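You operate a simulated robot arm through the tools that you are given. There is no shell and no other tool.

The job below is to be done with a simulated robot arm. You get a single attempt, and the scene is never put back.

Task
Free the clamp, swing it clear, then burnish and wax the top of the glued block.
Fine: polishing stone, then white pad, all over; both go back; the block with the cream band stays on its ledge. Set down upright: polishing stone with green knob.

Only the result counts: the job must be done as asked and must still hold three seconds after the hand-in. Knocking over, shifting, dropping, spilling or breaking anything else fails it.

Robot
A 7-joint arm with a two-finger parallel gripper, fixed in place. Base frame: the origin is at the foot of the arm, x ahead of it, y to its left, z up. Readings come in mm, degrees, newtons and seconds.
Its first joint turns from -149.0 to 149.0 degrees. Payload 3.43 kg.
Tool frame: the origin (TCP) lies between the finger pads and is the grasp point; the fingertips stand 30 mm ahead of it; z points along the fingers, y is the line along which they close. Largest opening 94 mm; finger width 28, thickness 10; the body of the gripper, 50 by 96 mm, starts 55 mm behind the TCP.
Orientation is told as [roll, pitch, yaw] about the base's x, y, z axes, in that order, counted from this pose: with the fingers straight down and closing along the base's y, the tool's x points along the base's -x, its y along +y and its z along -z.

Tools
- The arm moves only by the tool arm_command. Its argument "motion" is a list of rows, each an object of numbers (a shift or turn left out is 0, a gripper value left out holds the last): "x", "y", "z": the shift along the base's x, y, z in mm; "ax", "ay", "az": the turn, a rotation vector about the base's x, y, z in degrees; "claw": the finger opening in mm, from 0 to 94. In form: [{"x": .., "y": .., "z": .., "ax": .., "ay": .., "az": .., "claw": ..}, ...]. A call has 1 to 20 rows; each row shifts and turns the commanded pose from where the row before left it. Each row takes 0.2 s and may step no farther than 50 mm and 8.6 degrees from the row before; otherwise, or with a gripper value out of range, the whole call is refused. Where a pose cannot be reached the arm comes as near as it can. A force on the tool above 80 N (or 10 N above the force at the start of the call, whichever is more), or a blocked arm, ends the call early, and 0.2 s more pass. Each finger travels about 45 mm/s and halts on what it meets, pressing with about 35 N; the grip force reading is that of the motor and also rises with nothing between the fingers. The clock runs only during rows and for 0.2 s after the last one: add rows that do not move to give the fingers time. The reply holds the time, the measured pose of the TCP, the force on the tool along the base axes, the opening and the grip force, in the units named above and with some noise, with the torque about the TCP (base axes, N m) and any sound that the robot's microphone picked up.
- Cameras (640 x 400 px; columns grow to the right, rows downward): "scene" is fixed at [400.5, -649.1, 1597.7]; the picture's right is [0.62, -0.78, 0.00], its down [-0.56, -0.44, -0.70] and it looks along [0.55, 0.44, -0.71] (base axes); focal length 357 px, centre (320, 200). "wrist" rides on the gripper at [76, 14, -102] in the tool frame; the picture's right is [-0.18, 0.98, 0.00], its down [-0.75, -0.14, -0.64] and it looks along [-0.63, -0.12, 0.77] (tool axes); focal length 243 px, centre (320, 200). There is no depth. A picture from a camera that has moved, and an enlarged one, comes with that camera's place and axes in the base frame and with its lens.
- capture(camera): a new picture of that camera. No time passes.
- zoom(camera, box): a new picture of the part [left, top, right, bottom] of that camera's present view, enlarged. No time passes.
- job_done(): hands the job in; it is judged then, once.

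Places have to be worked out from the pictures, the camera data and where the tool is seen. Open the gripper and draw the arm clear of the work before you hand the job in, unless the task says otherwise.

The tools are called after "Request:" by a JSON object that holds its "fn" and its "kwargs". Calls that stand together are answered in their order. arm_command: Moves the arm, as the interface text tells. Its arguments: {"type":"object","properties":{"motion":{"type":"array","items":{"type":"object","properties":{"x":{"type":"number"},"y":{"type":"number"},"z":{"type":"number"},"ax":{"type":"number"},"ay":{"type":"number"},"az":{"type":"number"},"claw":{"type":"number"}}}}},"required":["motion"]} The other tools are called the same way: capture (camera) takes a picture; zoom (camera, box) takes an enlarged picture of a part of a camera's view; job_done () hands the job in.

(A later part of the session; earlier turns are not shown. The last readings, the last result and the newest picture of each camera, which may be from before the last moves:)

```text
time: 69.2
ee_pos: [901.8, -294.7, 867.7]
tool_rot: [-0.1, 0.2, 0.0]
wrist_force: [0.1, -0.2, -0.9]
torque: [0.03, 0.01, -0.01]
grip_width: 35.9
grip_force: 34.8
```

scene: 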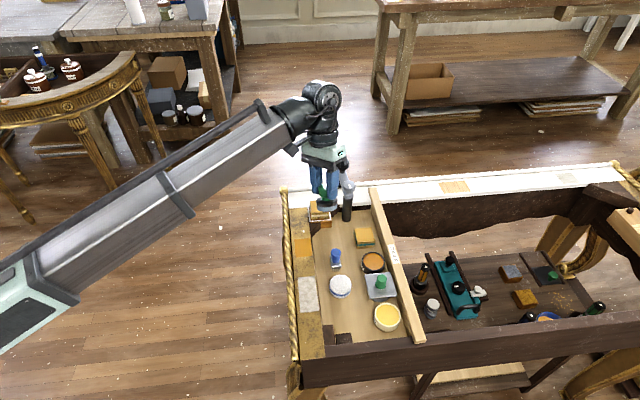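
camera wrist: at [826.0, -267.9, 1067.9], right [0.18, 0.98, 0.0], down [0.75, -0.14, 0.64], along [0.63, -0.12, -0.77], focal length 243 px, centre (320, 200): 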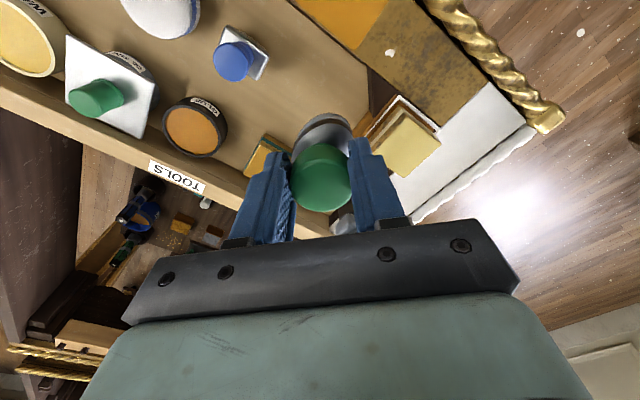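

Request:
{"fn": "arm_command", "kwargs": {"motion": [{"z": -0.8}, {"z": -0.6}, {}]}}

Request:
{"fn": "zoom", "kwargs": {"camera": "scene", "box": [300, 200, 380, 250]}}

```text
time: 70.0
ee_pos: [902.3, -294.2, 866.7]
tool_rot: [-0.1, 0.1, 0.0]
wrist_force: [-0.3, 0.1, -0.3]
torque: [-0.01, 0.0, 0.0]
grip_width: 35.9
grip_force: 34.7
```

```text
8.00 times, centred on (340, 225) of scene
camera zoom: at [400.5, -649.1, 1597.7], right [0.62, -0.78, 0.0], down [-0.56, -0.44, -0.7], along [0.55, 0.44, -0.71], focal length 2856 px, centre (160, 0)
```

zoom: 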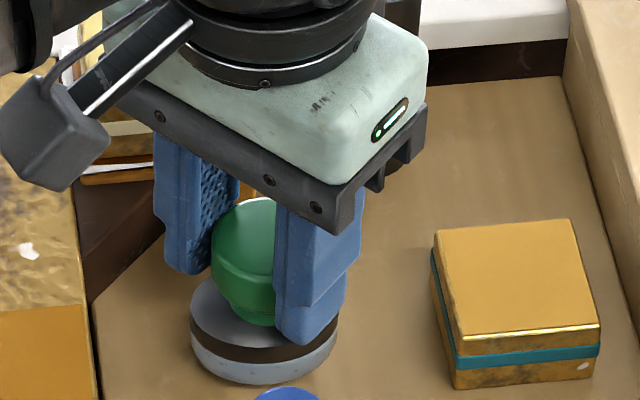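

About 1 mm left. Two more small steps.

Request:
{"fn": "arm_command", "kwargs": {"motion": [{"z": -0.6}, {"z": -0.6}, {}]}}

```text
time: 70.8
ee_pos: [901.2, -293.4, 865.6]
tool_rot: [-0.2, 0.1, 0.0]
wrist_force: [2.2, -2.1, 16.8]
torque: [0.03, -0.03, -0.03]
grip_width: 35.6
grip_force: 34.9
```

It's touching down. I'll ease off and open the fingers.

Request:
{"fn": "arm_command", "kwargs": {"motion": [{"z": 0.9}, {"claw": 42}, {"claw": 52}, {"claw": 60}, {}, {"z": 10}, {"z": 20}, {"z": 25}, {"z": 30}, {}]}}

Request:
{"fn": "zoom", "kwargs": {"camera": "scene", "box": [300, 200, 380, 250]}}

Request:
{"fn": "capture", "kwargs": {"camera": "wrist"}}

```text
time: 73.0
ee_pos: [900.4, -296.1, 952.0]
tool_rot: [-0.1, 0.0, 0.0]
wrist_force: [0.6, -0.3, -0.3]
torque: [0.03, 0.05, 0.0]
grip_width: 60.0
grip_force: 0.0
```

```text
8.00 times, centred on (340, 225) of scene
camera zoom: at [400.5, -649.1, 1597.7], right [0.62, -0.78, 0.0], down [-0.56, -0.44, -0.7], along [0.55, 0.44, -0.71], focal length 2856 px, centre (160, 0)
```

zoom: 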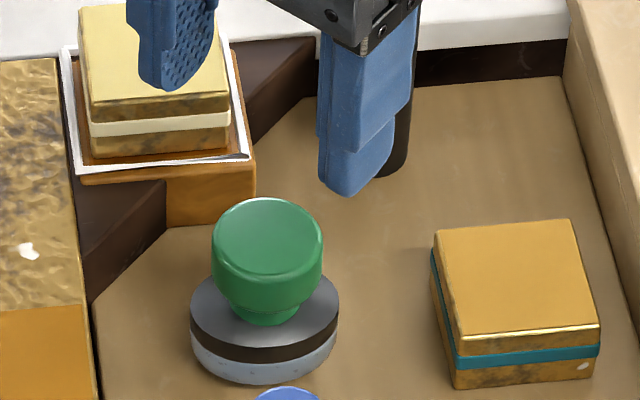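

```text
taken
camera wrist: at [824.1, -281.2, 1053.6], right [0.18, 0.98, 0.0], down [0.76, -0.14, 0.64], along [0.63, -0.12, -0.77], focal length 243 px, centre (320, 200)
```

wrist: 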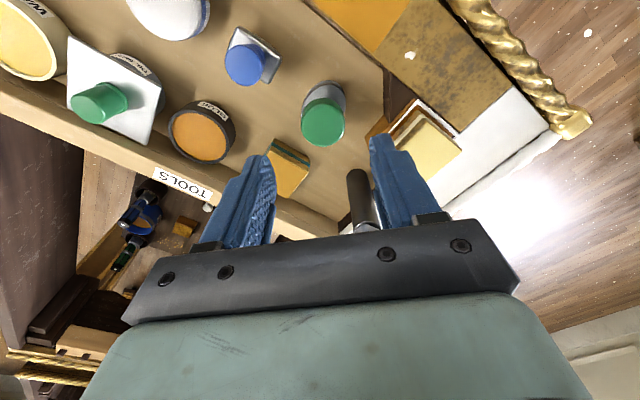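

The stone is back, upright, at its original place. Next is the white pad: I'll move above it.

Request:
{"fn": "arm_command", "kwargs": {"motion": [{"x": -20, "y": -20, "claw": 80}, {"x": -20, "y": -20}, {"x": -21, "y": -20}, {"x": -22, "y": -20}, {"x": -22, "y": -20}, {}]}}

Request:
{"fn": "capture", "kwargs": {"camera": "wrist"}}

Request:
{"fn": "zoom", "kwargs": {"camera": "scene", "box": [310, 225, 406, 285]}}

```text
time: 74.4
ee_pos: [797.2, -395.2, 950.1]
tool_rot: [-0.1, 0.1, 0.1]
wrist_force: [0.0, -0.2, 0.4]
torque: [-0.01, -0.02, 0.0]
grip_width: 80.1
grip_force: 0.0
```

```text
taken
camera wrist: at [720.2, -380.5, 1053.1], right [0.18, 0.98, 0.0], down [0.75, -0.14, 0.64], along [0.63, -0.12, -0.77], focal length 243 px, centre (320, 200)
```

wrist: 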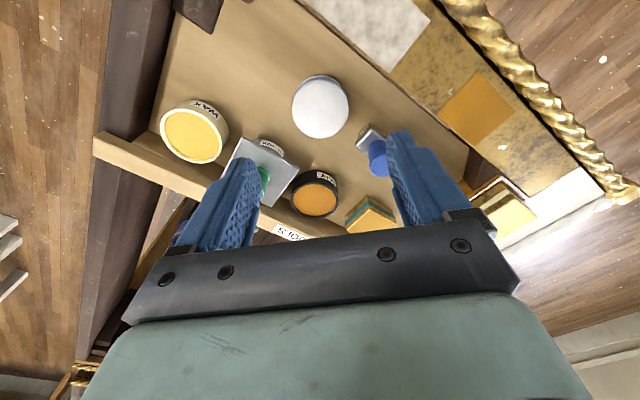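

```text
6.67 times, centred on (358, 255) of scene
camera zoom: at [400.5, -649.1, 1597.7], right [0.62, -0.78, 0.0], down [-0.56, -0.44, -0.7], along [0.55, 0.44, -0.71], focal length 2380 px, centre (67, -167)
```

zoom: 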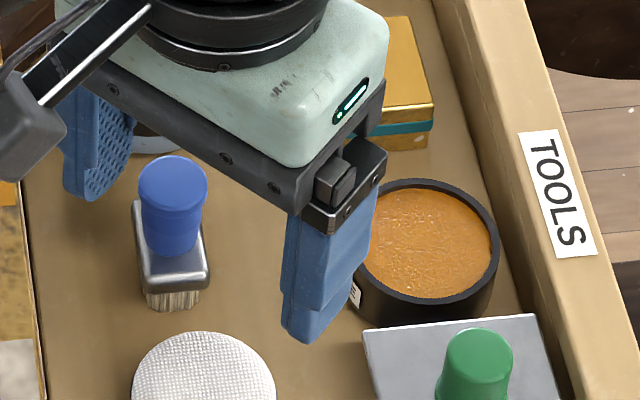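

I need the pad's position independent of height, so I'll shift +x so that the wrist camera looks almost straight down on it.

Request:
{"fn": "arm_command", "kwargs": {"motion": [{"x": 22, "z": 15}, {"x": 22, "z": 15}, {"x": 20}, {}]}}

Request:
{"fn": "capture", "kwargs": {"camera": "wrist"}}

Request:
{"fn": "zoom", "kwargs": {"camera": "wrist", "box": [240, 0, 400, 100]}}

Request:
{"fn": "zoom", "kwargs": {"camera": "scene", "box": [310, 260, 374, 300]}}

```text
time: 75.4
ee_pos: [860.2, -394.0, 981.5]
tool_rot: [0.0, 0.1, 0.0]
wrist_force: [-0.2, 0.4, 1.1]
torque: [-0.02, 0.04, 0.0]
grip_width: 80.2
grip_force: 0.1
```

```text
taken
camera wrist: at [784.6, -379.5, 1083.1], right [0.18, 0.98, 0.0], down [0.75, -0.14, 0.64], along [0.63, -0.12, -0.77], focal length 243 px, centre (320, 200)
```

wrist: 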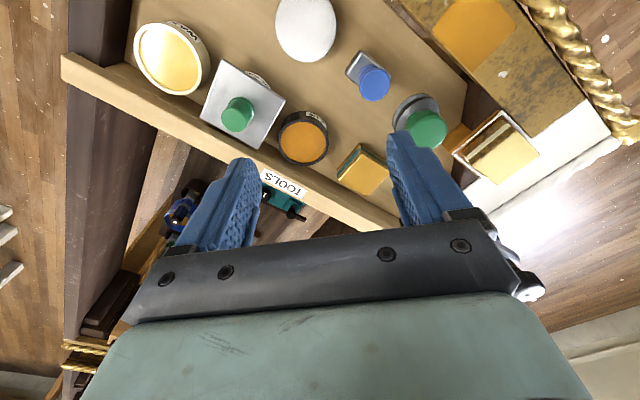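

```text
4.00 times, centred on (320, 50) of wrist
camera zoom: at [784.6, -379.5, 1083.1], right [0.18, 0.98, 0.0], down [0.75, -0.14, 0.64], along [0.63, -0.12, -0.77], focal length 970 px, centre (320, 800)
```

zoom: 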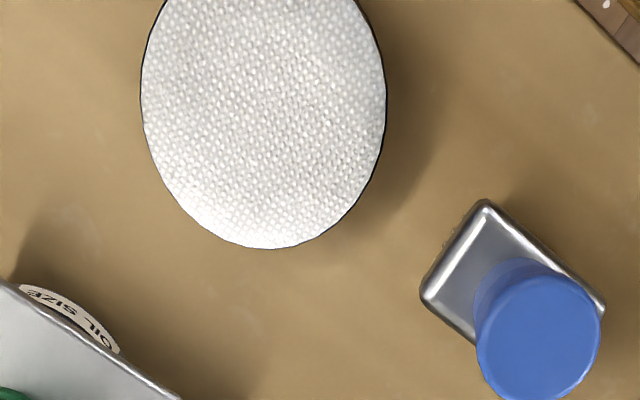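

```text
10.00 times, centred on (342, 280) of scene
camera zoom: at [400.5, -649.1, 1597.7], right [0.62, -0.78, 0.0], down [-0.56, -0.44, -0.7], along [0.55, 0.44, -0.71], focal length 3570 px, centre (100, -600)
```

zoom: 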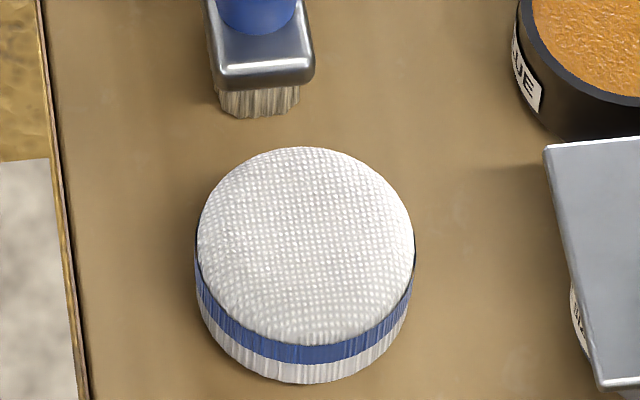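

The pad's centre is at (799.3,-394.5), 51 mm across, with its top at z≈828 and the tray floor at ≈807. I'll position above it with a 66 mm opening and descend part way.

Request:
{"fn": "arm_command", "kwargs": {"motion": [{"x": -30, "claw": 66}, {"x": -31, "y": -0.5}, {"z": -30}, {"z": -30}, {"z": -25}, {}]}}

Request:
{"fn": "capture", "kwargs": {"camera": "wrist"}}

Request:
{"fn": "zoom", "kwargs": {"camera": "scene", "box": [310, 245, 390, 295]}}

```text
time: 76.8
ee_pos: [798.1, -397.1, 897.2]
tool_rot: [-0.1, 0.1, -0.1]
wrist_force: [0.9, 0.7, -0.4]
torque: [0.01, -0.01, 0.0]
grip_width: 66.0
grip_force: 0.2
```

```text
taken
camera wrist: at [721.1, -381.5, 1000.1], right [0.18, 0.98, 0.0], down [0.75, -0.14, 0.64], along [0.63, -0.12, -0.77], focal length 243 px, centre (320, 200)
```

wrist: 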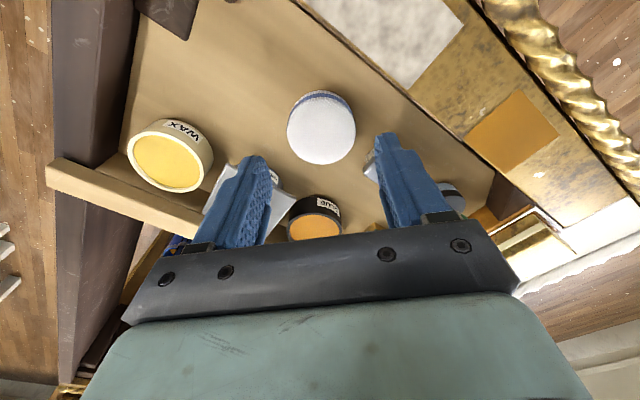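

```text
8.00 times, centred on (350, 270) of scene
camera zoom: at [400.5, -649.1, 1597.7], right [0.62, -0.78, 0.0], down [-0.56, -0.44, -0.7], along [0.55, 0.44, -0.71], focal length 2856 px, centre (80, -360)
```

zoom: 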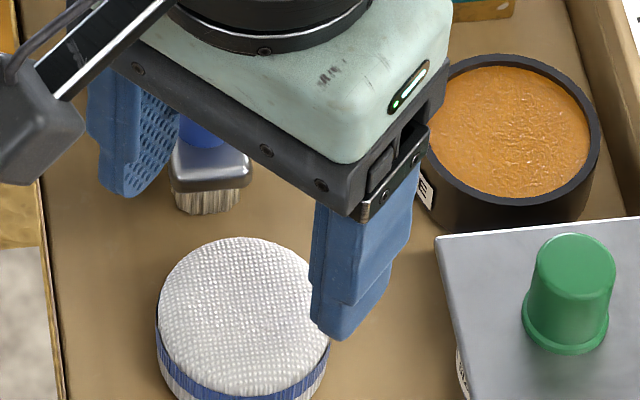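

Aligned. I'll descend so the fingertips sit about 7 mm above the tray floor, then close on the pad's sides.

Request:
{"fn": "arm_command", "kwargs": {"motion": [{"z": -20, "y": 0.8}, {"z": -15}, {"z": -10}, {"z": -8}, {}]}}

Request:
{"fn": "capture", "kwargs": {"camera": "wrist"}}

Request:
{"fn": "zoom", "kwargs": {"camera": "scene", "box": [310, 255, 390, 305]}}

```text
time: 78.0
ee_pos: [799.2, -393.9, 841.7]
tool_rot: [-0.1, 0.1, -0.1]
wrist_force: [-0.3, 0.7, 0.2]
torque: [0.02, 0.01, -0.04]
grip_width: 65.9
grip_force: 0.1
```

```text
taken
camera wrist: at [721.8, -379.8, 945.4], right [0.18, 0.98, 0.0], down [0.75, -0.14, 0.64], along [0.63, -0.12, -0.77], focal length 243 px, centre (320, 200)
```

wrist: 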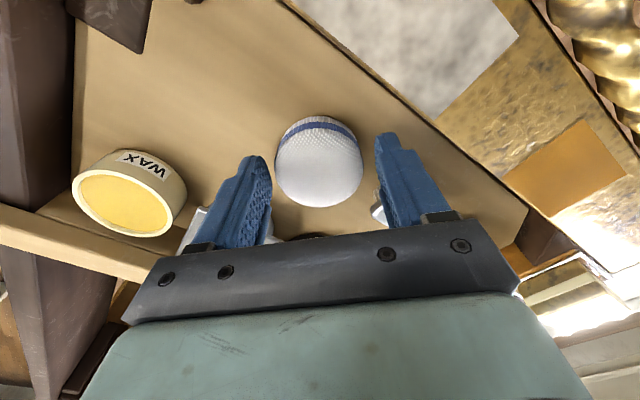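

```text
8.00 times, centred on (350, 280) of scene
camera zoom: at [400.5, -649.1, 1597.7], right [0.62, -0.78, 0.0], down [-0.56, -0.44, -0.7], along [0.55, 0.44, -0.71], focal length 2856 px, centre (80, -440)
```

zoom: 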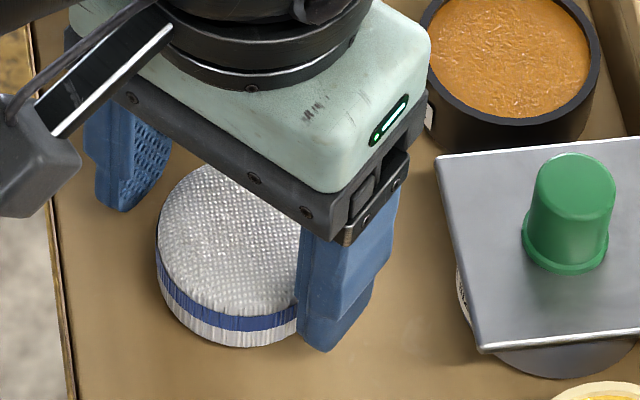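

Centred. I'll raise 1.5 mm and close on the pad.

Request:
{"fn": "arm_command", "kwargs": {"motion": [{"z": 1.5}, {"claw": 55}, {"claw": 48}, {"claw": 44}, {"claw": 44}, {}]}}

Request:
{"fn": "capture", "kwargs": {"camera": "wrist"}}

Request:
{"fn": "zoom", "kwargs": {"camera": "scene", "box": [310, 255, 390, 305]}}

```text
time: 79.4
ee_pos: [798.7, -394.3, 844.4]
tool_rot: [-0.1, 0.1, 0.0]
wrist_force: [-0.5, -0.8, 1.8]
torque: [-0.03, 0.02, -0.01]
grip_width: 51.4
grip_force: 34.7
```

```text
taken
camera wrist: at [722.0, -379.8, 946.7], right [0.18, 0.98, 0.0], down [0.75, -0.14, 0.64], along [0.63, -0.12, -0.77], focal length 243 px, centre (320, 200)
```

wrist: 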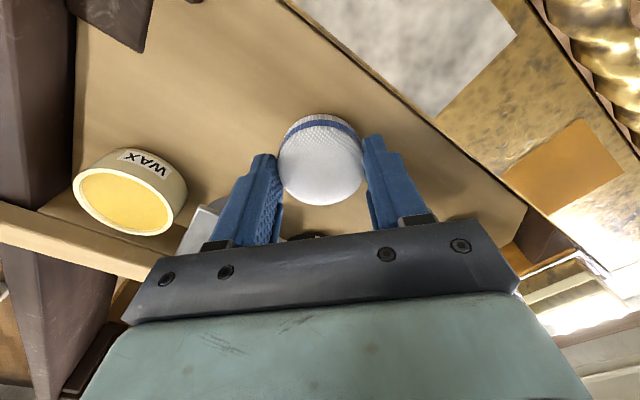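

```text
8.00 times, centred on (350, 280) of scene
camera zoom: at [400.5, -649.1, 1597.7], right [0.62, -0.78, 0.0], down [-0.56, -0.44, -0.7], along [0.55, 0.44, -0.71], focal length 2856 px, centre (80, -440)
```

zoom: 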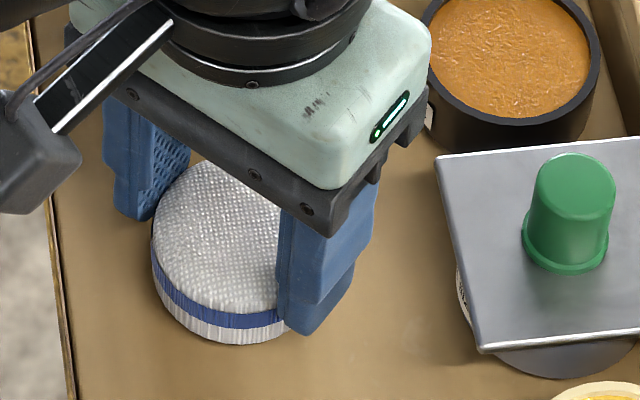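

The pad is gripped at 51.4 mm. For more fingertip clearance over the block, I'll regrip 3 mm higher before lifting.

Request:
{"fn": "arm_command", "kwargs": {"motion": [{"claw": 57}, {"claw": 57}, {"y": -1.0, "z": 3}, {"claw": 48}, {"claw": 44}, {"claw": 44}, {}]}}

Request:
{"fn": "arm_command", "kwargs": {"motion": [{"z": 6}, {"z": 10}, {"z": 20}, {"z": 25}, {"z": 25}, {"z": 15}, {}]}}

Request:
{"fn": "zoom", "kwargs": {"camera": "scene", "box": [310, 225, 390, 275]}}

```text
time: 81.0
ee_pos: [798.5, -394.9, 846.9]
tool_rot: [-0.1, 0.0, 0.0]
wrist_force: [-0.8, -0.7, -0.2]
torque: [-0.01, -0.02, -0.02]
grip_width: 51.4
grip_force: 35.4
```

```text
time: 82.6
ee_pos: [798.5, -395.0, 948.1]
tool_rot: [-0.1, 0.1, 0.0]
wrist_force: [-0.6, 0.0, 0.0]
torque: [-0.04, 0.0, 0.01]
grip_width: 51.4
grip_force: 35.0
```

```text
8.00 times, centred on (350, 250) of scene
camera zoom: at [400.5, -649.1, 1597.7], right [0.62, -0.78, 0.0], down [-0.56, -0.44, -0.7], along [0.55, 0.44, -0.71], focal length 2856 px, centre (80, -200)
```

zoom: 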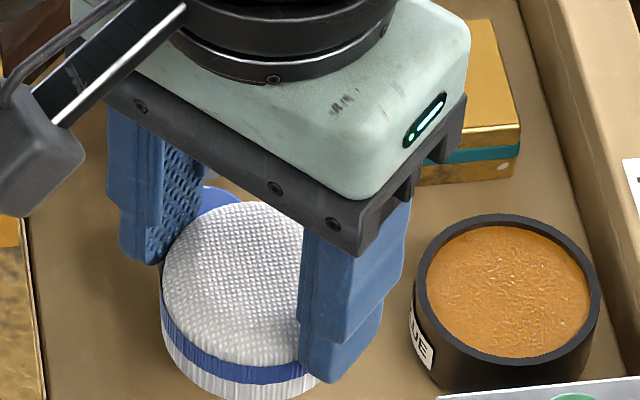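

The pad is lifted. I'll carry it over to the block at this height, which clears everything by about 40 mm.

Request:
{"fn": "arm_command", "kwargs": {"motion": [{"x": 19, "y": 23.2}, {"x": 19, "y": 23.2}, {"x": 19, "y": 23.2}, {"x": 19, "y": 23.3}, {"x": 19, "y": 23.3}, {"x": 19, "y": 23.3}, {"x": 19, "y": 23.3}, {"x": 18.5, "y": 23.3}, {"z": -20}, {"z": -10}, {}]}}

Request:
{"fn": "zoom", "kwargs": {"camera": "scene", "box": [290, 170, 370, 220]}}

```text
time: 85.0
ee_pos: [950.3, -209.1, 918.1]
tool_rot: [-0.1, 0.0, -0.1]
wrist_force: [-0.8, -0.1, -0.6]
torque: [-0.01, 0.03, -0.06]
grip_width: 51.8
grip_force: 35.0
```

```text
8.00 times, centred on (330, 195) of scene
camera zoom: at [400.5, -649.1, 1597.7], right [0.62, -0.78, 0.0], down [-0.56, -0.44, -0.7], along [0.55, 0.44, -0.71], focal length 2856 px, centre (240, 240)
```

zoom: 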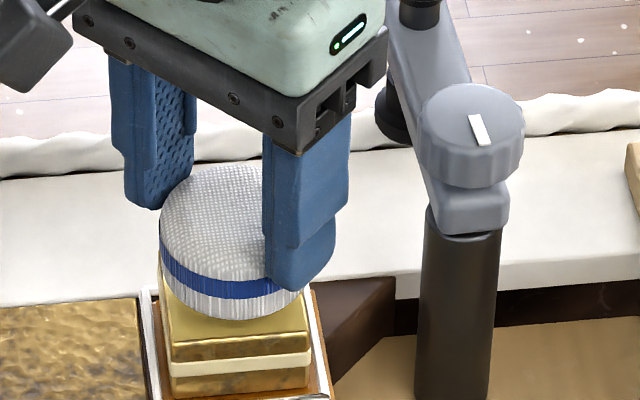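

To keep the gripper body away from the grey knob during rubbing, I'll yaw -90° at this height, since the pad is round, and then lower to contact.

Request:
{"fn": "arm_command", "kwargs": {"motion": [{"az": -8.2}, {"az": -8.2}, {"az": -8.2}, {"az": -8.2}, {"az": -8.2}, {"az": -8.2}, {"az": -8.2}, {"az": -8.2}, {"az": -8.2}, {"az": -8.2}, {"az": -8}, {"z": -5}, {}]}}

Request:
{"fn": "zoom", "kwargs": {"camera": "scene", "box": [290, 160, 370, 210]}}

```text
time: 87.8
ee_pos: [950.2, -207.6, 913.3]
tool_rot: [-0.1, 0.0, -90.1]
wrist_force: [0.3, 0.5, 0.6]
torque: [0.0, -0.02, -0.01]
grip_width: 51.8
grip_force: 35.2
```

```text
8.00 times, centred on (330, 185) of scene
camera zoom: at [400.5, -649.1, 1597.7], right [0.62, -0.78, 0.0], down [-0.56, -0.44, -0.7], along [0.55, 0.44, -0.71], focal length 2856 px, centre (240, 320)
```

zoom: 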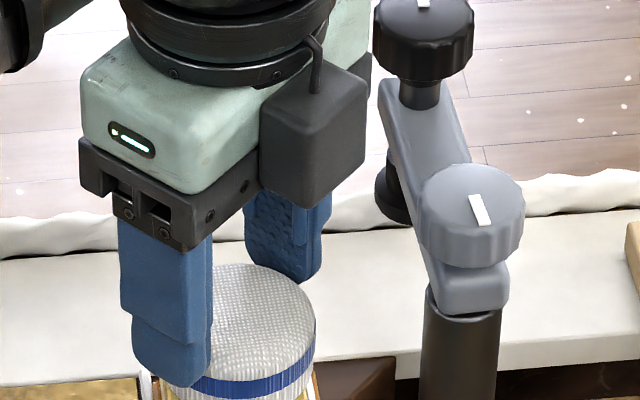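

The side housing stays well above the grey knob. Now I'll lower gently to find contact.

Request:
{"fn": "arm_command", "kwargs": {"motion": [{"z": -1.5}, {"z": -1}, {"z": -0.7}, {}]}}

```text
time: 88.8
ee_pos: [949.6, -209.3, 909.2]
tool_rot: [-0.1, 0.1, -89.9]
wrist_force: [-0.5, -0.1, -0.4]
torque: [0.01, -0.01, 0.02]
grip_width: 51.6
grip_force: 34.9
```

Request:
{"fn": "arm_command", "kwargs": {"motion": [{"z": -0.8}, {"z": -0.7}, {}]}}

```text
time: 89.6
ee_pos: [950.5, -209.0, 909.6]
tool_rot: [-0.1, 0.1, -90.0]
wrist_force: [0.3, -0.4, 2.5]
torque: [-0.02, -0.04, 0.01]
grip_width: 51.6
grip_force: 35.0
```

Contact is just beginning. I'll add a little pressure.

Request:
{"fn": "arm_command", "kwargs": {"motion": [{"z": -0.4}, {}]}}

Request:
{"fn": "zoom", "kwargs": {"camera": "scene", "box": [300, 185, 348, 215]}}

```text
time: 90.2
ee_pos: [950.8, -208.8, 908.5]
tool_rot: [0.0, 0.1, -90.0]
wrist_force: [0.9, 0.6, 6.5]
torque: [0.04, -0.1, -0.04]
grip_width: 51.8
grip_force: 35.1
```

```text
13.33 times, centred on (324, 200) of scene
camera zoom: at [400.5, -649.1, 1597.7], right [0.62, -0.78, 0.0], down [-0.56, -0.44, -0.7], along [0.55, 0.44, -0.71], focal length 4760 px, centre (267, 200)
```

zoom: 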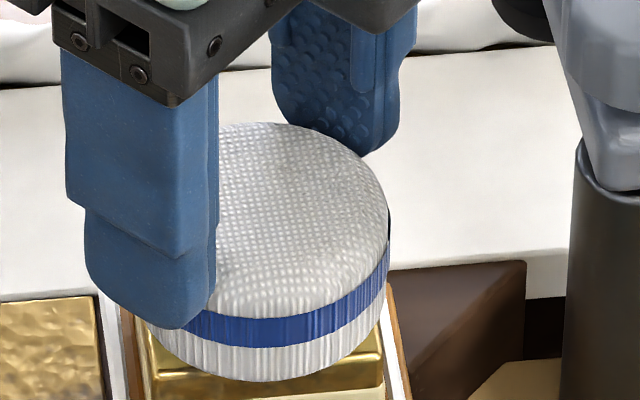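

Light contact of 6.5 N. I'll slide to the near corner and do a first line to see the effect.

Request:
{"fn": "arm_command", "kwargs": {"motion": [{"x": -7}, {"x": -7}, {"x": -8}, {"x": 7, "y": 7}, {"x": 7, "y": 7}, {"x": 8, "y": 8}, {}]}}

Request:
{"fn": "zoom", "kwargs": {"camera": "scene", "box": [300, 185, 348, 215]}}

```text
time: 91.8
ee_pos: [950.3, -186.3, 909.6]
tool_rot: [-0.1, 0.1, -90.0]
wrist_force: [-0.9, -0.8, 2.3]
torque: [-0.09, 0.05, -0.03]
grip_width: 51.7
grip_force: 35.7
```

```text
13.33 times, centred on (324, 200) of scene
camera zoom: at [400.5, -649.1, 1597.7], right [0.62, -0.78, 0.0], down [-0.56, -0.44, -0.7], along [0.55, 0.44, -0.71], focal length 4760 px, centre (267, 200)
```

zoom: 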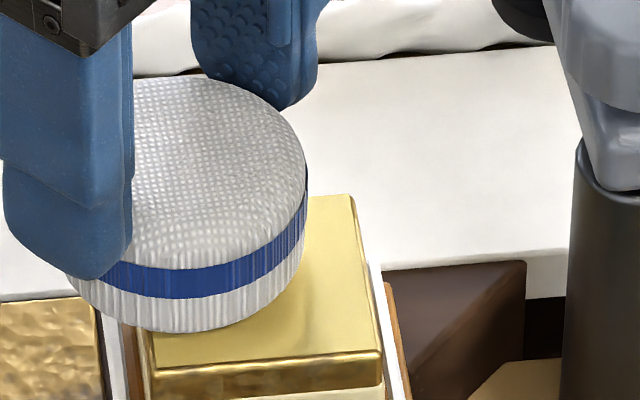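

It's hard to tell whether this changed anything, so I'll lift the pad and move it aside to compare the surface.

Request:
{"fn": "arm_command", "kwargs": {"motion": [{"z": 10}, {"z": 15}, {"z": 20}, {"x": -10, "y": 30}, {"x": -10, "y": 30}, {}]}}

Request:
{"fn": "zoom", "kwargs": {"camera": "scene", "box": [300, 185, 348, 215]}}

Request:
{"fn": "capture", "kwargs": {"camera": "wrist"}}

```text
time: 93.2
ee_pos: [930.0, -126.6, 952.6]
tool_rot: [-0.1, 0.1, -90.0]
wrist_force: [0.6, 0.0, -1.2]
torque: [0.03, 0.02, -0.05]
grip_width: 51.6
grip_force: 34.8
```

```text
13.33 times, centred on (324, 200) of scene
camera zoom: at [400.5, -649.1, 1597.7], right [0.62, -0.78, 0.0], down [-0.56, -0.44, -0.7], along [0.55, 0.44, -0.71], focal length 4760 px, centre (267, 200)
```

zoom: 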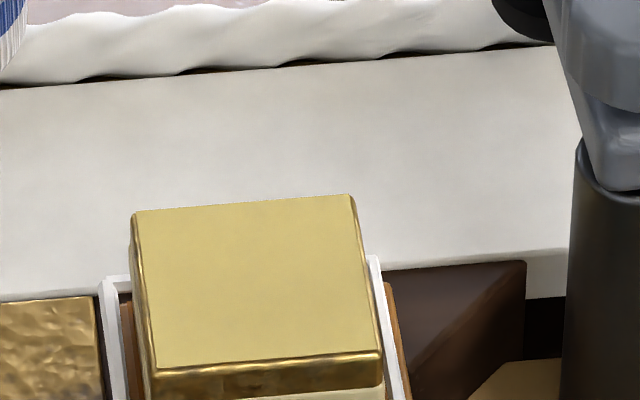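

```text
taken
camera wrist: at [944.0, -50.3, 1055.4], right [0.98, -0.18, 0.0], down [-0.14, -0.75, 0.64], along [-0.12, -0.63, -0.77], focal length 243 px, centre (320, 200)
```

wrist: 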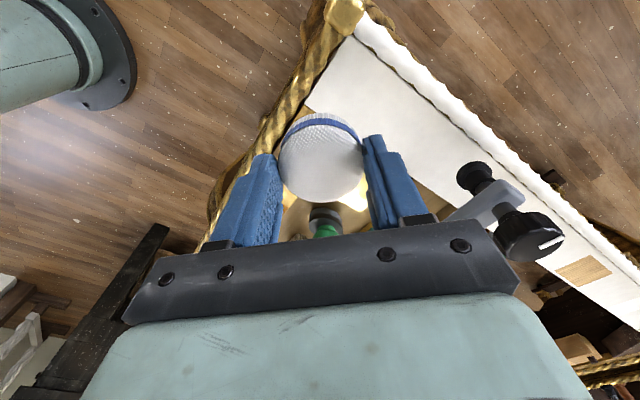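

The rubbed area shows no change from the untouched area, so a dry pad does nothing and it likely needs wax from the WAX tin. I'll carry the pad high toward the tin, turning to yaw -45° so the fingers stay parallel to the TOOLS beam.

Request:
{"fn": "arm_command", "kwargs": {"motion": [{"z": 15, "x": -5, "y": -25}, {"z": 15, "x": -12, "y": -40}, {"x": -12, "y": -40}, {"x": -12, "y": -40, "az": 7.5}, {"x": -12, "y": -40, "az": 7.5}, {"x": -12, "y": -40, "az": 7.5}, {"x": -12, "y": -40, "az": 7.5}, {"x": -12, "y": -40, "az": 7.5}, {"x": -12, "y": -30, "az": 7.5}, {}]}}

Request:
{"fn": "capture", "kwargs": {"camera": "wrist"}}

Request:
{"fn": "capture", "kwargs": {"camera": "scene"}}

```text
time: 95.4
ee_pos: [827.8, -463.4, 984.1]
tool_rot: [-0.2, 0.1, -44.9]
wrist_force: [0.5, -0.3, -0.3]
torque: [0.01, -0.01, 0.01]
grip_width: 51.4
grip_force: 34.8
```

```text
taken
camera wrist: at [783.1, -399.0, 1086.4], right [0.82, 0.57, 0.0], down [0.44, -0.63, 0.64], along [0.36, -0.53, -0.77], focal length 243 px, centre (320, 200)
```

wrist: 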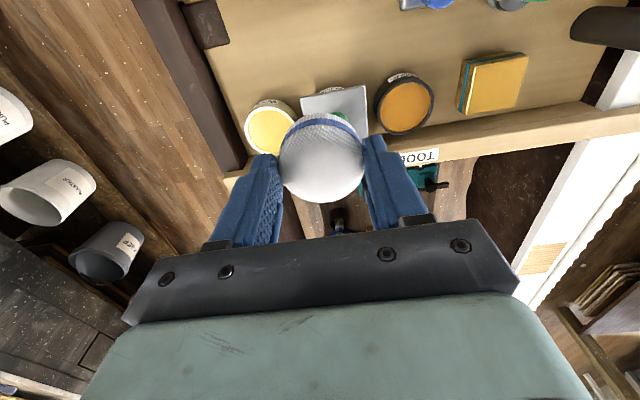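

```text
taken
```

scene: 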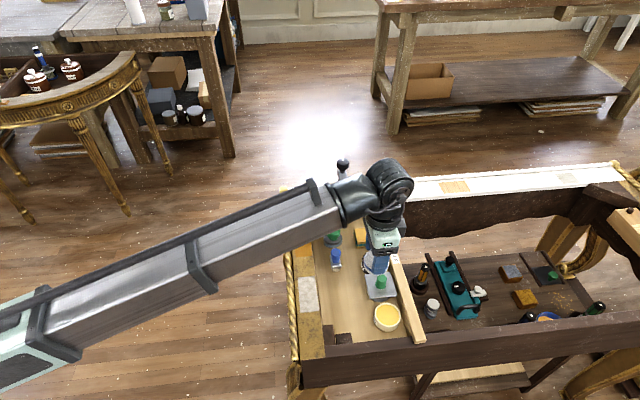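

I need an accurate tin position, so I'll move until the wrist camera is right above the WAX tin.

Request:
{"fn": "arm_command", "kwargs": {"motion": [{"x": 7, "y": -37}, {"x": 7, "y": -37}, {"x": 7, "y": -36}, {}]}}

Request:
{"fn": "capture", "kwargs": {"camera": "wrist"}}

Request:
{"fn": "zoom", "kwargs": {"camera": "scene", "box": [350, 285, 430, 335]}}

```text
time: 96.4
ee_pos: [849.2, -572.5, 982.2]
tool_rot: [-0.1, 0.1, -45.0]
wrist_force: [-0.6, 0.4, -0.4]
torque: [0.0, -0.02, 0.0]
grip_width: 51.3
grip_force: 34.8
```

```text
taken
camera wrist: at [804.2, -509.2, 1085.7], right [0.83, 0.56, 0.0], down [0.43, -0.63, 0.64], along [0.36, -0.53, -0.77], focal length 243 px, centre (320, 200)
```

wrist: 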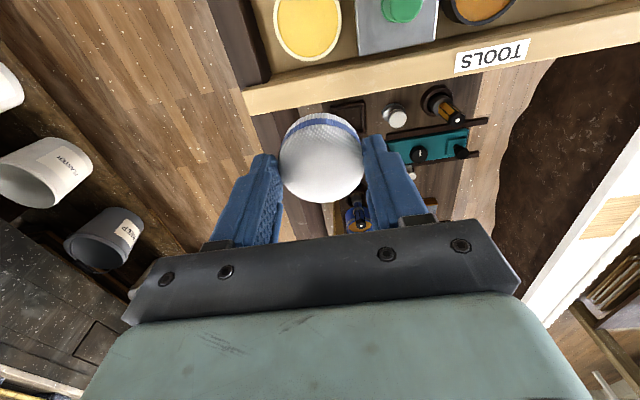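

```text
8.00 times, centred on (390, 310) of scene
camera zoom: at [400.5, -649.1, 1597.7], right [0.62, -0.78, 0.0], down [-0.56, -0.44, -0.7], along [0.55, 0.44, -0.71], focal length 2856 px, centre (-240, -680)
```

zoom: 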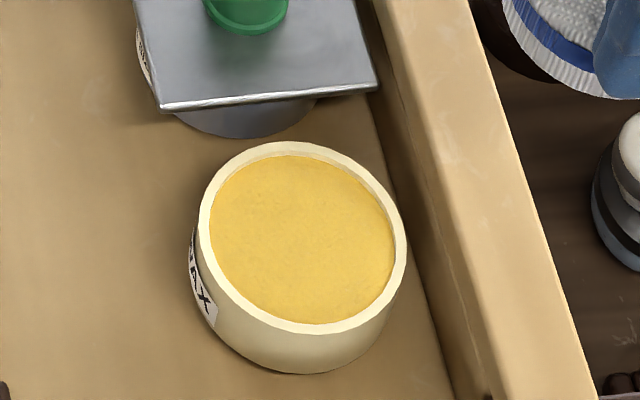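

I'll enlarge the tin from above.

Request:
{"fn": "zoom", "kwargs": {"camera": "wrist", "box": [246, 0, 374, 80]}}

```text
5.00 times, centred on (310, 40) of wrist
camera zoom: at [804.2, -509.2, 1085.7], right [0.83, 0.56, 0.0], down [0.43, -0.63, 0.64], along [0.36, -0.53, -0.77], focal length 1213 px, centre (370, 1000)
```

zoom: 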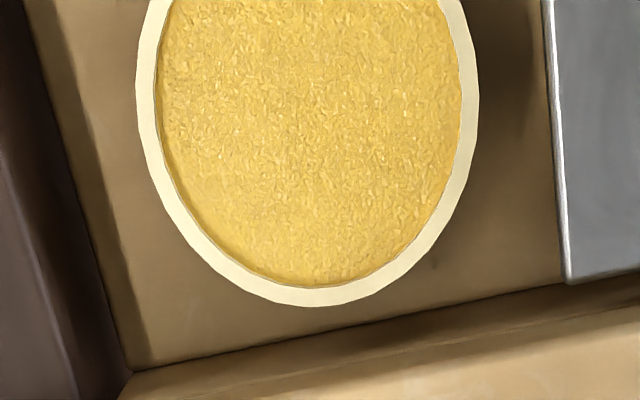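

The tin's centre is about (803,-528), with its rim at z≈829 (outer Ø58, inner Ø52) and wax 1–2 mm below the rim. I'll bring the pad over it and lower to just above.

Request:
{"fn": "arm_command", "kwargs": {"motion": [{"x": -15, "y": 15}, {"x": -15, "y": 15}, {"x": -16, "y": 14.5}, {"z": -30}, {"z": -30}, {"z": -25}, {"z": -12}, {}]}}

Request:
{"fn": "zoom", "kwargs": {"camera": "scene", "box": [350, 275, 430, 325]}}

Request:
{"fn": "capture", "kwargs": {"camera": "wrist"}}

```text
time: 98.2
ee_pos: [804.0, -527.3, 884.6]
tool_rot: [-0.1, 0.0, -45.0]
wrist_force: [-0.9, -0.3, -0.1]
torque: [0.0, -0.03, -0.02]
grip_width: 51.4
grip_force: 35.2
```

```text
8.00 times, centred on (390, 300) of scene
camera zoom: at [400.5, -649.1, 1597.7], right [0.62, -0.78, 0.0], down [-0.56, -0.44, -0.7], along [0.55, 0.44, -0.71], focal length 2856 px, centre (-240, -600)
```

zoom: 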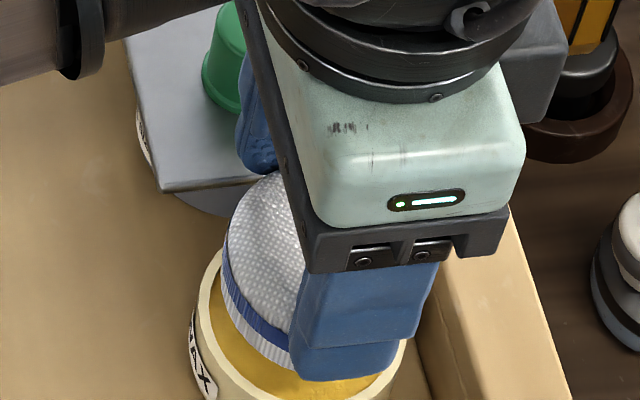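

```text
taken
camera wrist: at [759.5, -463.1, 988.3], right [0.83, 0.56, 0.0], down [0.43, -0.63, 0.64], along [0.36, -0.53, -0.77], focal length 243 px, centre (320, 200)
```

wrist: 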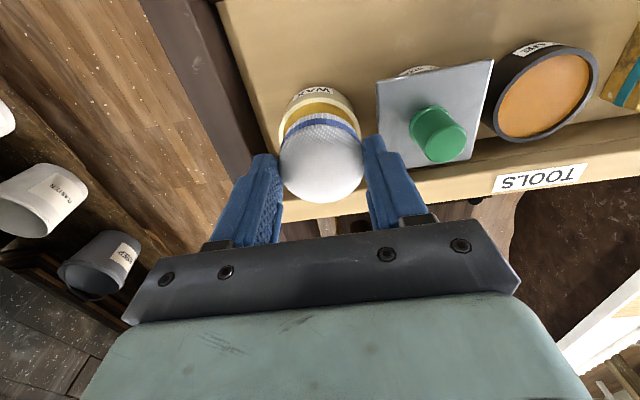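

The corridor between the lid and the end wall is too tight for fingers at this yaw. I'll rise and turn to yaw +45° so the fingers line up across the tin between the open tray and the beam, with the lid and end wall well clear.

Request:
{"fn": "arm_command", "kwargs": {"motion": [{"z": 25}, {"z": 25}, {"az": 8.2}, {"az": 8.2}, {"az": 8.2}, {"az": 8.2}, {"az": 8.2}, {"az": 8.2}, {"az": 8.2}, {"az": 8.2}, {"az": 8.2}, {"az": 8.2}, {"az": 8}, {"x": -3, "y": 2.5}, {}]}}

Request:
{"fn": "capture", "kwargs": {"camera": "wrist"}}

Request:
{"fn": "zoom", "kwargs": {"camera": "scene", "box": [350, 265, 430, 315]}}

```text
time: 101.4
ee_pos: [801.0, -525.5, 936.2]
tool_rot: [0.0, 0.0, 45.1]
wrist_force: [0.6, 0.1, -0.5]
torque: [0.0, -0.01, 0.02]
grip_width: 51.3
grip_force: 34.7
```

```text
taken
camera wrist: at [736.3, -568.7, 1038.5], right [-0.57, 0.82, 0.0], down [0.63, 0.44, 0.64], along [0.53, 0.36, -0.77], focal length 243 px, centre (320, 200)
```

wrist: 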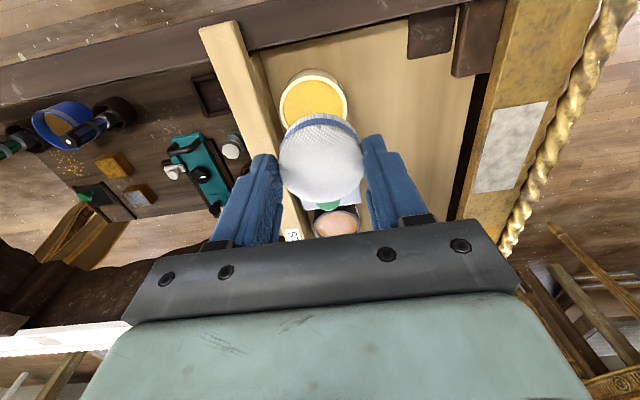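

```text
8.00 times, centred on (390, 290) of scene
camera zoom: at [400.5, -649.1, 1597.7], right [0.62, -0.78, 0.0], down [-0.56, -0.44, -0.7], along [0.55, 0.44, -0.71], focal length 2856 px, centre (-240, -520)
```

zoom: 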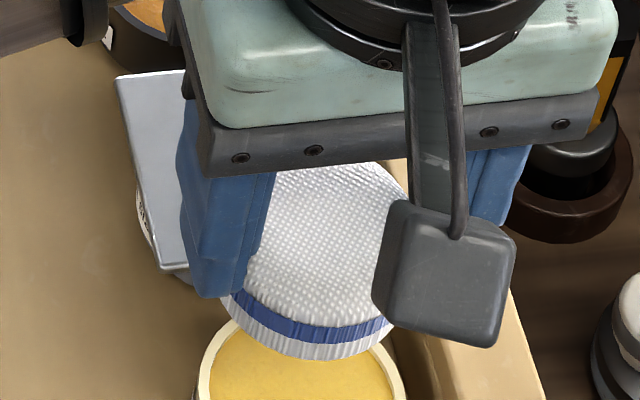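

Clear on all sides. I'll lower to just above the rim and then find contact in small steps.

Request:
{"fn": "arm_command", "kwargs": {"motion": [{"z": -25}, {"z": -20}, {"z": -10}, {"z": -5}, {}]}}

Request:
{"fn": "zoom", "kwargs": {"camera": "scene", "box": [350, 275, 430, 325]}}

Request:
{"fn": "zoom", "kwargs": {"camera": "wrist", "box": [200, 60, 392, 180]}}

```text
time: 102.6
ee_pos: [799.3, -525.2, 877.3]
tool_rot: [-0.1, 0.2, 45.1]
wrist_force: [0.1, 0.2, -1.2]
torque: [0.02, 0.02, 0.01]
grip_width: 51.2
grip_force: 35.4
```

```text
8.00 times, centred on (390, 300) of scene
camera zoom: at [400.5, -649.1, 1597.7], right [0.62, -0.78, 0.0], down [-0.56, -0.44, -0.7], along [0.55, 0.44, -0.71], focal length 2856 px, centre (-240, -600)
```

zoom: 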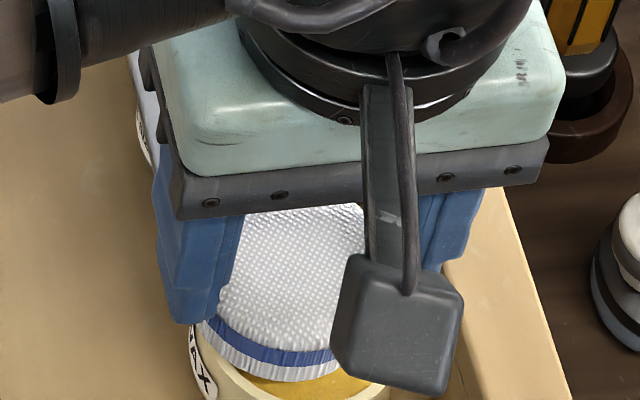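

```text
3.33 times, centred on (296, 120) of wrist
camera zoom: at [735.9, -568.3, 979.3], right [-0.56, 0.83, 0.0], down [0.63, 0.43, 0.64], along [0.53, 0.36, -0.77], focal length 809 px, centre (400, 467)
```

zoom: 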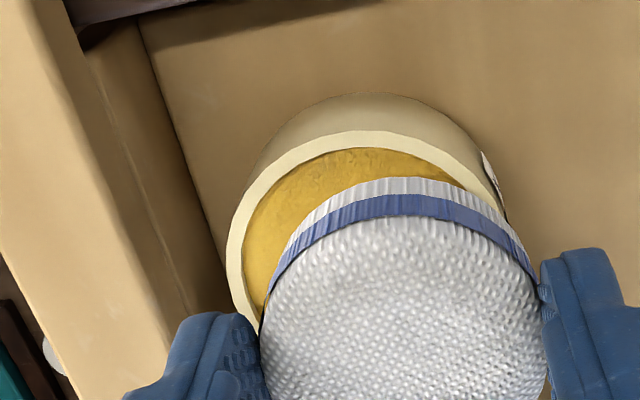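

The pad hovers over the tin, about 5–6 mm toward the tray side. I'll lower it in small steps.

Request:
{"fn": "arm_command", "kwargs": {"motion": [{"x": 1.5, "y": -1.2, "z": -2}, {"z": -2}, {"z": -1.5}, {}]}}

```text
time: 103.6
ee_pos: [802.1, -525.9, 873.3]
tool_rot: [-0.1, 0.1, 45.0]
wrist_force: [-2.3, 1.6, 43.1]
torque: [0.34, 0.08, 0.02]
grip_width: 51.3
grip_force: 35.4
```

Contact came sooner than expected, at 43 N. Backing off right away.

Request:
{"fn": "arm_command", "kwargs": {"motion": [{"z": 2.2}, {}]}}

Request:
{"fn": "zoom", "kwargs": {"camera": "scene", "box": [350, 275, 430, 325]}}

Request:
{"fn": "zoom", "kwargs": {"camera": "wrist", "box": [200, 60, 392, 180]}}

```text
time: 104.2
ee_pos: [802.2, -526.9, 873.3]
tool_rot: [-0.1, 0.1, 45.0]
wrist_force: [2.2, 0.9, 28.7]
torque: [0.21, -0.08, -0.02]
grip_width: 51.4
grip_force: 35.0
```

```text
8.00 times, centred on (390, 300) of scene
camera zoom: at [400.5, -649.1, 1597.7], right [0.62, -0.78, 0.0], down [-0.56, -0.44, -0.7], along [0.55, 0.44, -0.71], focal length 2856 px, centre (-240, -600)
```

zoom: 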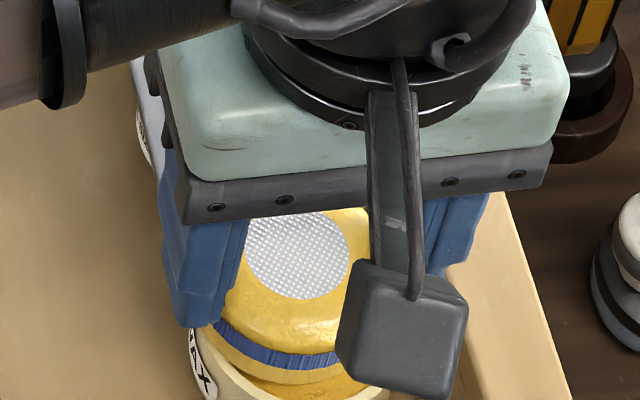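

```text
3.33 times, centred on (296, 120) of wrist
camera zoom: at [737.1, -569.5, 976.5], right [-0.56, 0.83, 0.0], down [0.63, 0.44, 0.64], along [0.53, 0.36, -0.77], focal length 809 px, centre (400, 467)
```

zoom: 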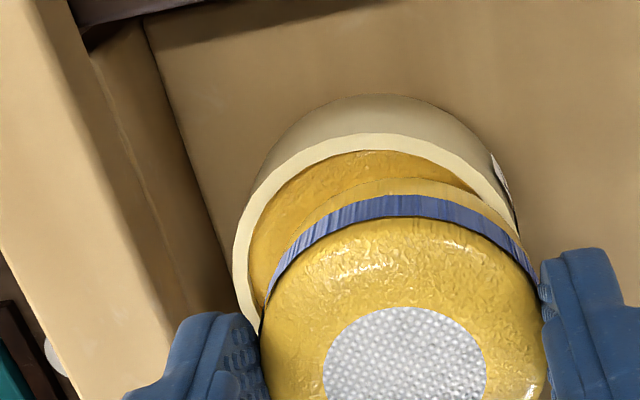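

The pad is now visibly loaded with wax, so the dab worked. I'll lift straight up gently.

Request:
{"fn": "arm_command", "kwargs": {"motion": [{"z": 1.5}, {"z": 2}, {"z": 5}, {"z": 10}, {"z": 20}, {"z": 20}, {"z": 20}, {}]}}

Request:
{"fn": "zoom", "kwargs": {"camera": "scene", "box": [350, 265, 430, 315]}}

Request:
{"fn": "capture", "kwargs": {"camera": "wrist"}}

```text
time: 106.0
ee_pos: [803.6, -525.0, 950.7]
tool_rot: [-0.1, 0.2, 45.0]
wrist_force: [0.4, 0.6, -0.6]
torque: [0.0, 0.02, 0.02]
grip_width: 51.2
grip_force: 34.0
```

```text
8.00 times, centred on (390, 290) of scene
camera zoom: at [400.5, -649.1, 1597.7], right [0.62, -0.78, 0.0], down [-0.56, -0.44, -0.7], along [0.55, 0.44, -0.71], focal length 2856 px, centre (-240, -520)
```

zoom: 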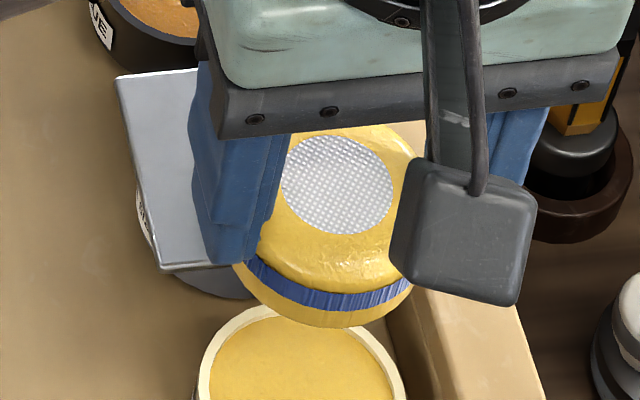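

```text
taken
camera wrist: at [738.0, -569.4, 1054.0], right [-0.56, 0.83, 0.0], down [0.63, 0.43, 0.64], along [0.53, 0.36, -0.77], focal length 243 px, centre (320, 200)
```

wrist: 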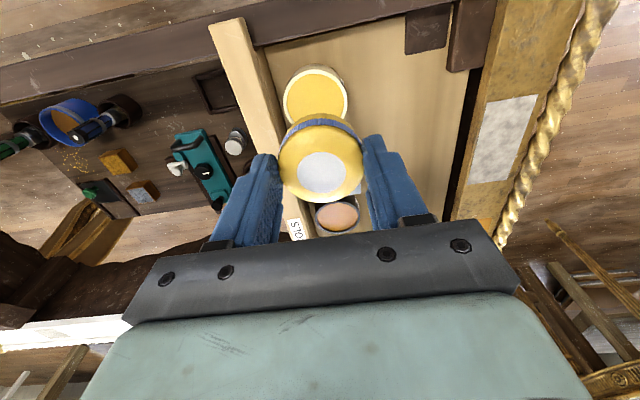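

The tin is undisturbed. I'll carry the waxed pad to the block, turning to yaw +90°.

Request:
{"fn": "arm_command", "kwargs": {"motion": [{"z": 10, "x": -5, "y": 20, "az": 5}, {"x": 18, "y": 35, "az": 5}, {"x": 19, "y": 37, "az": 5}, {"x": 19, "y": 37, "az": 5}, {"x": 19, "y": 37, "az": 5}, {"x": 19, "y": 37, "az": 5}, {"x": 19, "y": 37, "az": 5}, {"x": 19, "y": 37, "az": 5}, {"x": 19, "y": 38, "az": 5}, {}]}}

Request:
{"fn": "zoom", "kwargs": {"camera": "scene", "box": [280, 150, 376, 210]}}

```text
time: 108.2
ee_pos: [948.8, -208.7, 960.9]
tool_rot: [-0.1, 0.1, 90.1]
wrist_force: [0.7, -0.4, -0.3]
torque: [-0.03, 0.0, 0.01]
grip_width: 51.3
grip_force: 35.6
```

```text
6.67 times, centred on (328, 180) of scene
camera zoom: at [400.5, -649.1, 1597.7], right [0.62, -0.78, 0.0], down [-0.56, -0.44, -0.7], along [0.55, 0.44, -0.71], focal length 2380 px, centre (267, 333)
```

zoom: 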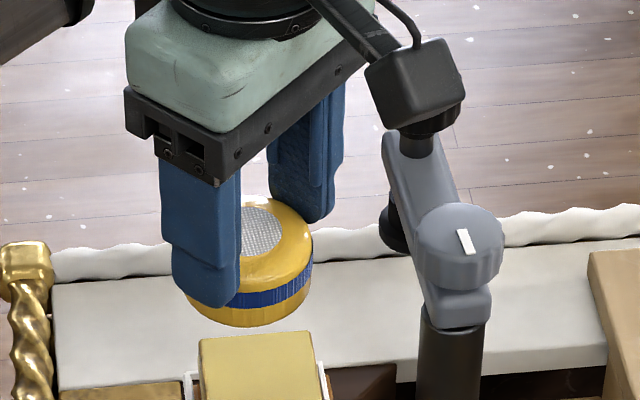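

Lowering toward the block, with fine steps near contact.

Request:
{"fn": "arm_command", "kwargs": {"motion": [{"x": 1, "z": -20}, {"z": -15}, {"z": -8}, {"z": -3}, {}]}}

Request:
{"fn": "zoom", "kwargs": {"camera": "scene", "box": [290, 160, 370, 210]}}

```text
time: 109.4
ee_pos: [949.4, -211.2, 915.4]
tool_rot: [-0.2, 0.1, 90.0]
wrist_force: [0.2, -0.1, 0.1]
torque: [-0.06, 0.0, 0.01]
grip_width: 51.2
grip_force: 35.0
```

```text
8.00 times, centred on (330, 185) of scene
camera zoom: at [400.5, -649.1, 1597.7], right [0.62, -0.78, 0.0], down [-0.56, -0.44, -0.7], along [0.55, 0.44, -0.71], focal length 2856 px, centre (240, 320)
```

zoom: 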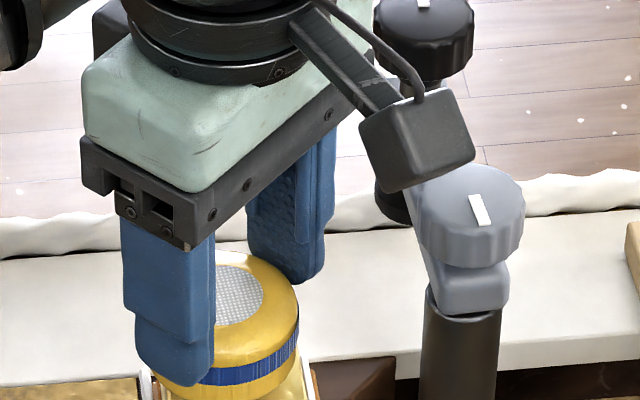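

Clear above the grey knob. Continuing down in fine steps.

Request:
{"fn": "arm_command", "kwargs": {"motion": [{"y": 1.5, "z": -1.5}, {"z": -1.2}, {"z": -1}, {}]}}

```text
time: 110.4
ee_pos: [949.8, -209.9, 911.6]
tool_rot: [0.0, 0.2, 90.0]
wrist_force: [0.3, 0.3, -0.3]
torque: [0.02, 0.01, 0.0]
grip_width: 51.2
grip_force: 34.8
```

Request:
{"fn": "arm_command", "kwargs": {"motion": [{"z": -0.8}, {"z": -0.8}, {"z": -0.6}, {}]}}

```text
time: 111.4
ee_pos: [948.6, -209.1, 909.6]
tool_rot: [-0.1, 0.2, 90.0]
wrist_force: [0.1, 0.5, -0.7]
torque: [0.03, -0.01, 0.03]
grip_width: 51.1
grip_force: 34.7
```

Request:
{"fn": "arm_command", "kwargs": {"motion": [{"z": -0.7}, {"z": -0.6}, {}]}}

```text
time: 112.2
ee_pos: [949.6, -209.3, 907.8]
tool_rot: [-0.1, 0.1, 90.1]
wrist_force: [-0.3, 0.6, -0.4]
torque: [0.01, 0.01, -0.01]
grip_width: 51.3
grip_force: 35.4
```

Still no contact; the pad slid up a little in the fingers during the dab. Continuing.

Request:
{"fn": "arm_command", "kwargs": {"motion": [{"z": -0.8}, {"z": -0.7}, {}]}}

Request:
{"fn": "zoom", "kwargs": {"camera": "scene", "box": [300, 185, 348, 215]}}

```text
time: 113.0
ee_pos: [950.4, -209.2, 907.7]
tool_rot: [-0.2, 0.0, 89.9]
wrist_force: [-0.6, -0.9, 8.9]
torque: [-0.01, 0.0, -0.03]
grip_width: 51.4
grip_force: 34.8
```

```text
13.33 times, centred on (324, 200) of scene
camera zoom: at [400.5, -649.1, 1597.7], right [0.62, -0.78, 0.0], down [-0.56, -0.44, -0.7], along [0.55, 0.44, -0.71], focal length 4760 px, centre (267, 200)
```

zoom: 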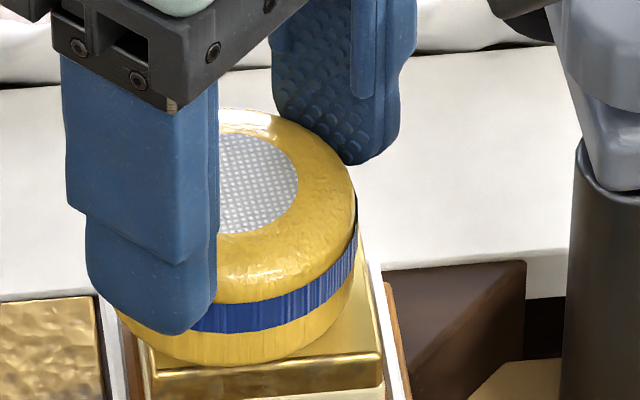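

Contact at 9 N. The pad sits about 3 mm toward +y in the grip, so I'll compensate, then start the waxing raster.

Request:
{"fn": "arm_command", "kwargs": {"motion": [{"x": -5, "y": -2}, {"x": -8}, {"x": -8}, {"x": 6, "y": 6}, {"x": 6, "y": 6}, {"x": 6, "y": 6}, {"x": 5, "y": 5}, {}]}}

Request:
{"fn": "zoom", "kwargs": {"camera": "scene", "box": [300, 185, 348, 215]}}

```text
time: 114.8
ee_pos: [951.1, -187.7, 907.3]
tool_rot: [-0.1, 0.2, 90.0]
wrist_force: [-6.1, -4.7, 19.1]
torque: [-0.51, 0.35, -0.11]
grip_width: 51.4
grip_force: 35.4
```

```text
13.33 times, centred on (324, 200) of scene
camera zoom: at [400.5, -649.1, 1597.7], right [0.62, -0.78, 0.0], down [-0.56, -0.44, -0.7], along [0.55, 0.44, -0.71], focal length 4760 px, centre (267, 200)
```

zoom: 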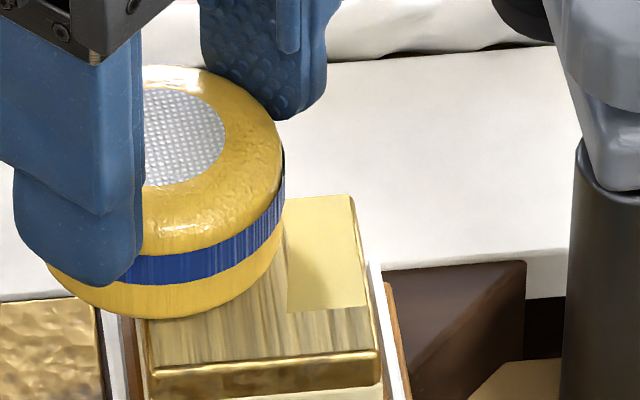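

Waxed area shows clearly with a streaky sheen, and one unwaxed rectangle remains toward the far side. I'll ease the pressure slightly and continue.

Request:
{"fn": "arm_command", "kwargs": {"motion": [{"x": 5, "y": -5, "z": 0.5}, {"x": -6, "y": -6}, {"x": -6, "y": -6}, {"x": -6, "y": -6}, {"x": -5, "y": -5}, {"x": 5, "y": -5}, {"x": 6, "y": 6}, {"x": 6, "y": 6}, {"x": 6, "y": 6}, {"x": 5, "y": 5}]}}

Request:
{"fn": "arm_command", "kwargs": {"motion": [{"x": 5, "y": -5}, {"x": -6, "y": -6}, {"x": -6, "y": -6}, {"x": -6, "y": -6}, {"x": -5, "y": -5}]}}

Request:
{"fn": "zoom", "kwargs": {"camera": "scene", "box": [300, 185, 348, 215]}}

```text
time: 117.0
ee_pos: [959.7, -199.5, 907.3]
tool_rot: [-0.1, 0.1, 90.0]
wrist_force: [-4.2, -3.1, 12.7]
torque: [-0.37, 0.41, 0.01]
grip_width: 51.3
grip_force: 34.9
```

```text
time: 118.2
ee_pos: [941.9, -226.0, 907.2]
tool_rot: [-0.1, 0.0, 90.0]
wrist_force: [2.9, 2.6, 10.7]
torque: [0.39, -0.34, -0.1]
grip_width: 51.3
grip_force: 34.6
```

```text
13.33 times, centred on (324, 200) of scene
camera zoom: at [400.5, -649.1, 1597.7], right [0.62, -0.78, 0.0], down [-0.56, -0.44, -0.7], along [0.55, 0.44, -0.71], focal length 4760 px, centre (267, 200)
```

zoom: 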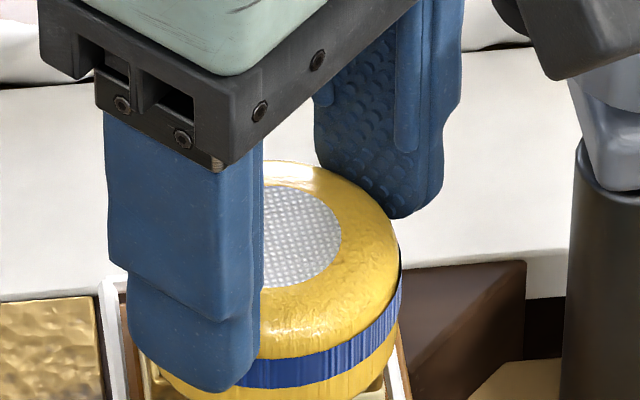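

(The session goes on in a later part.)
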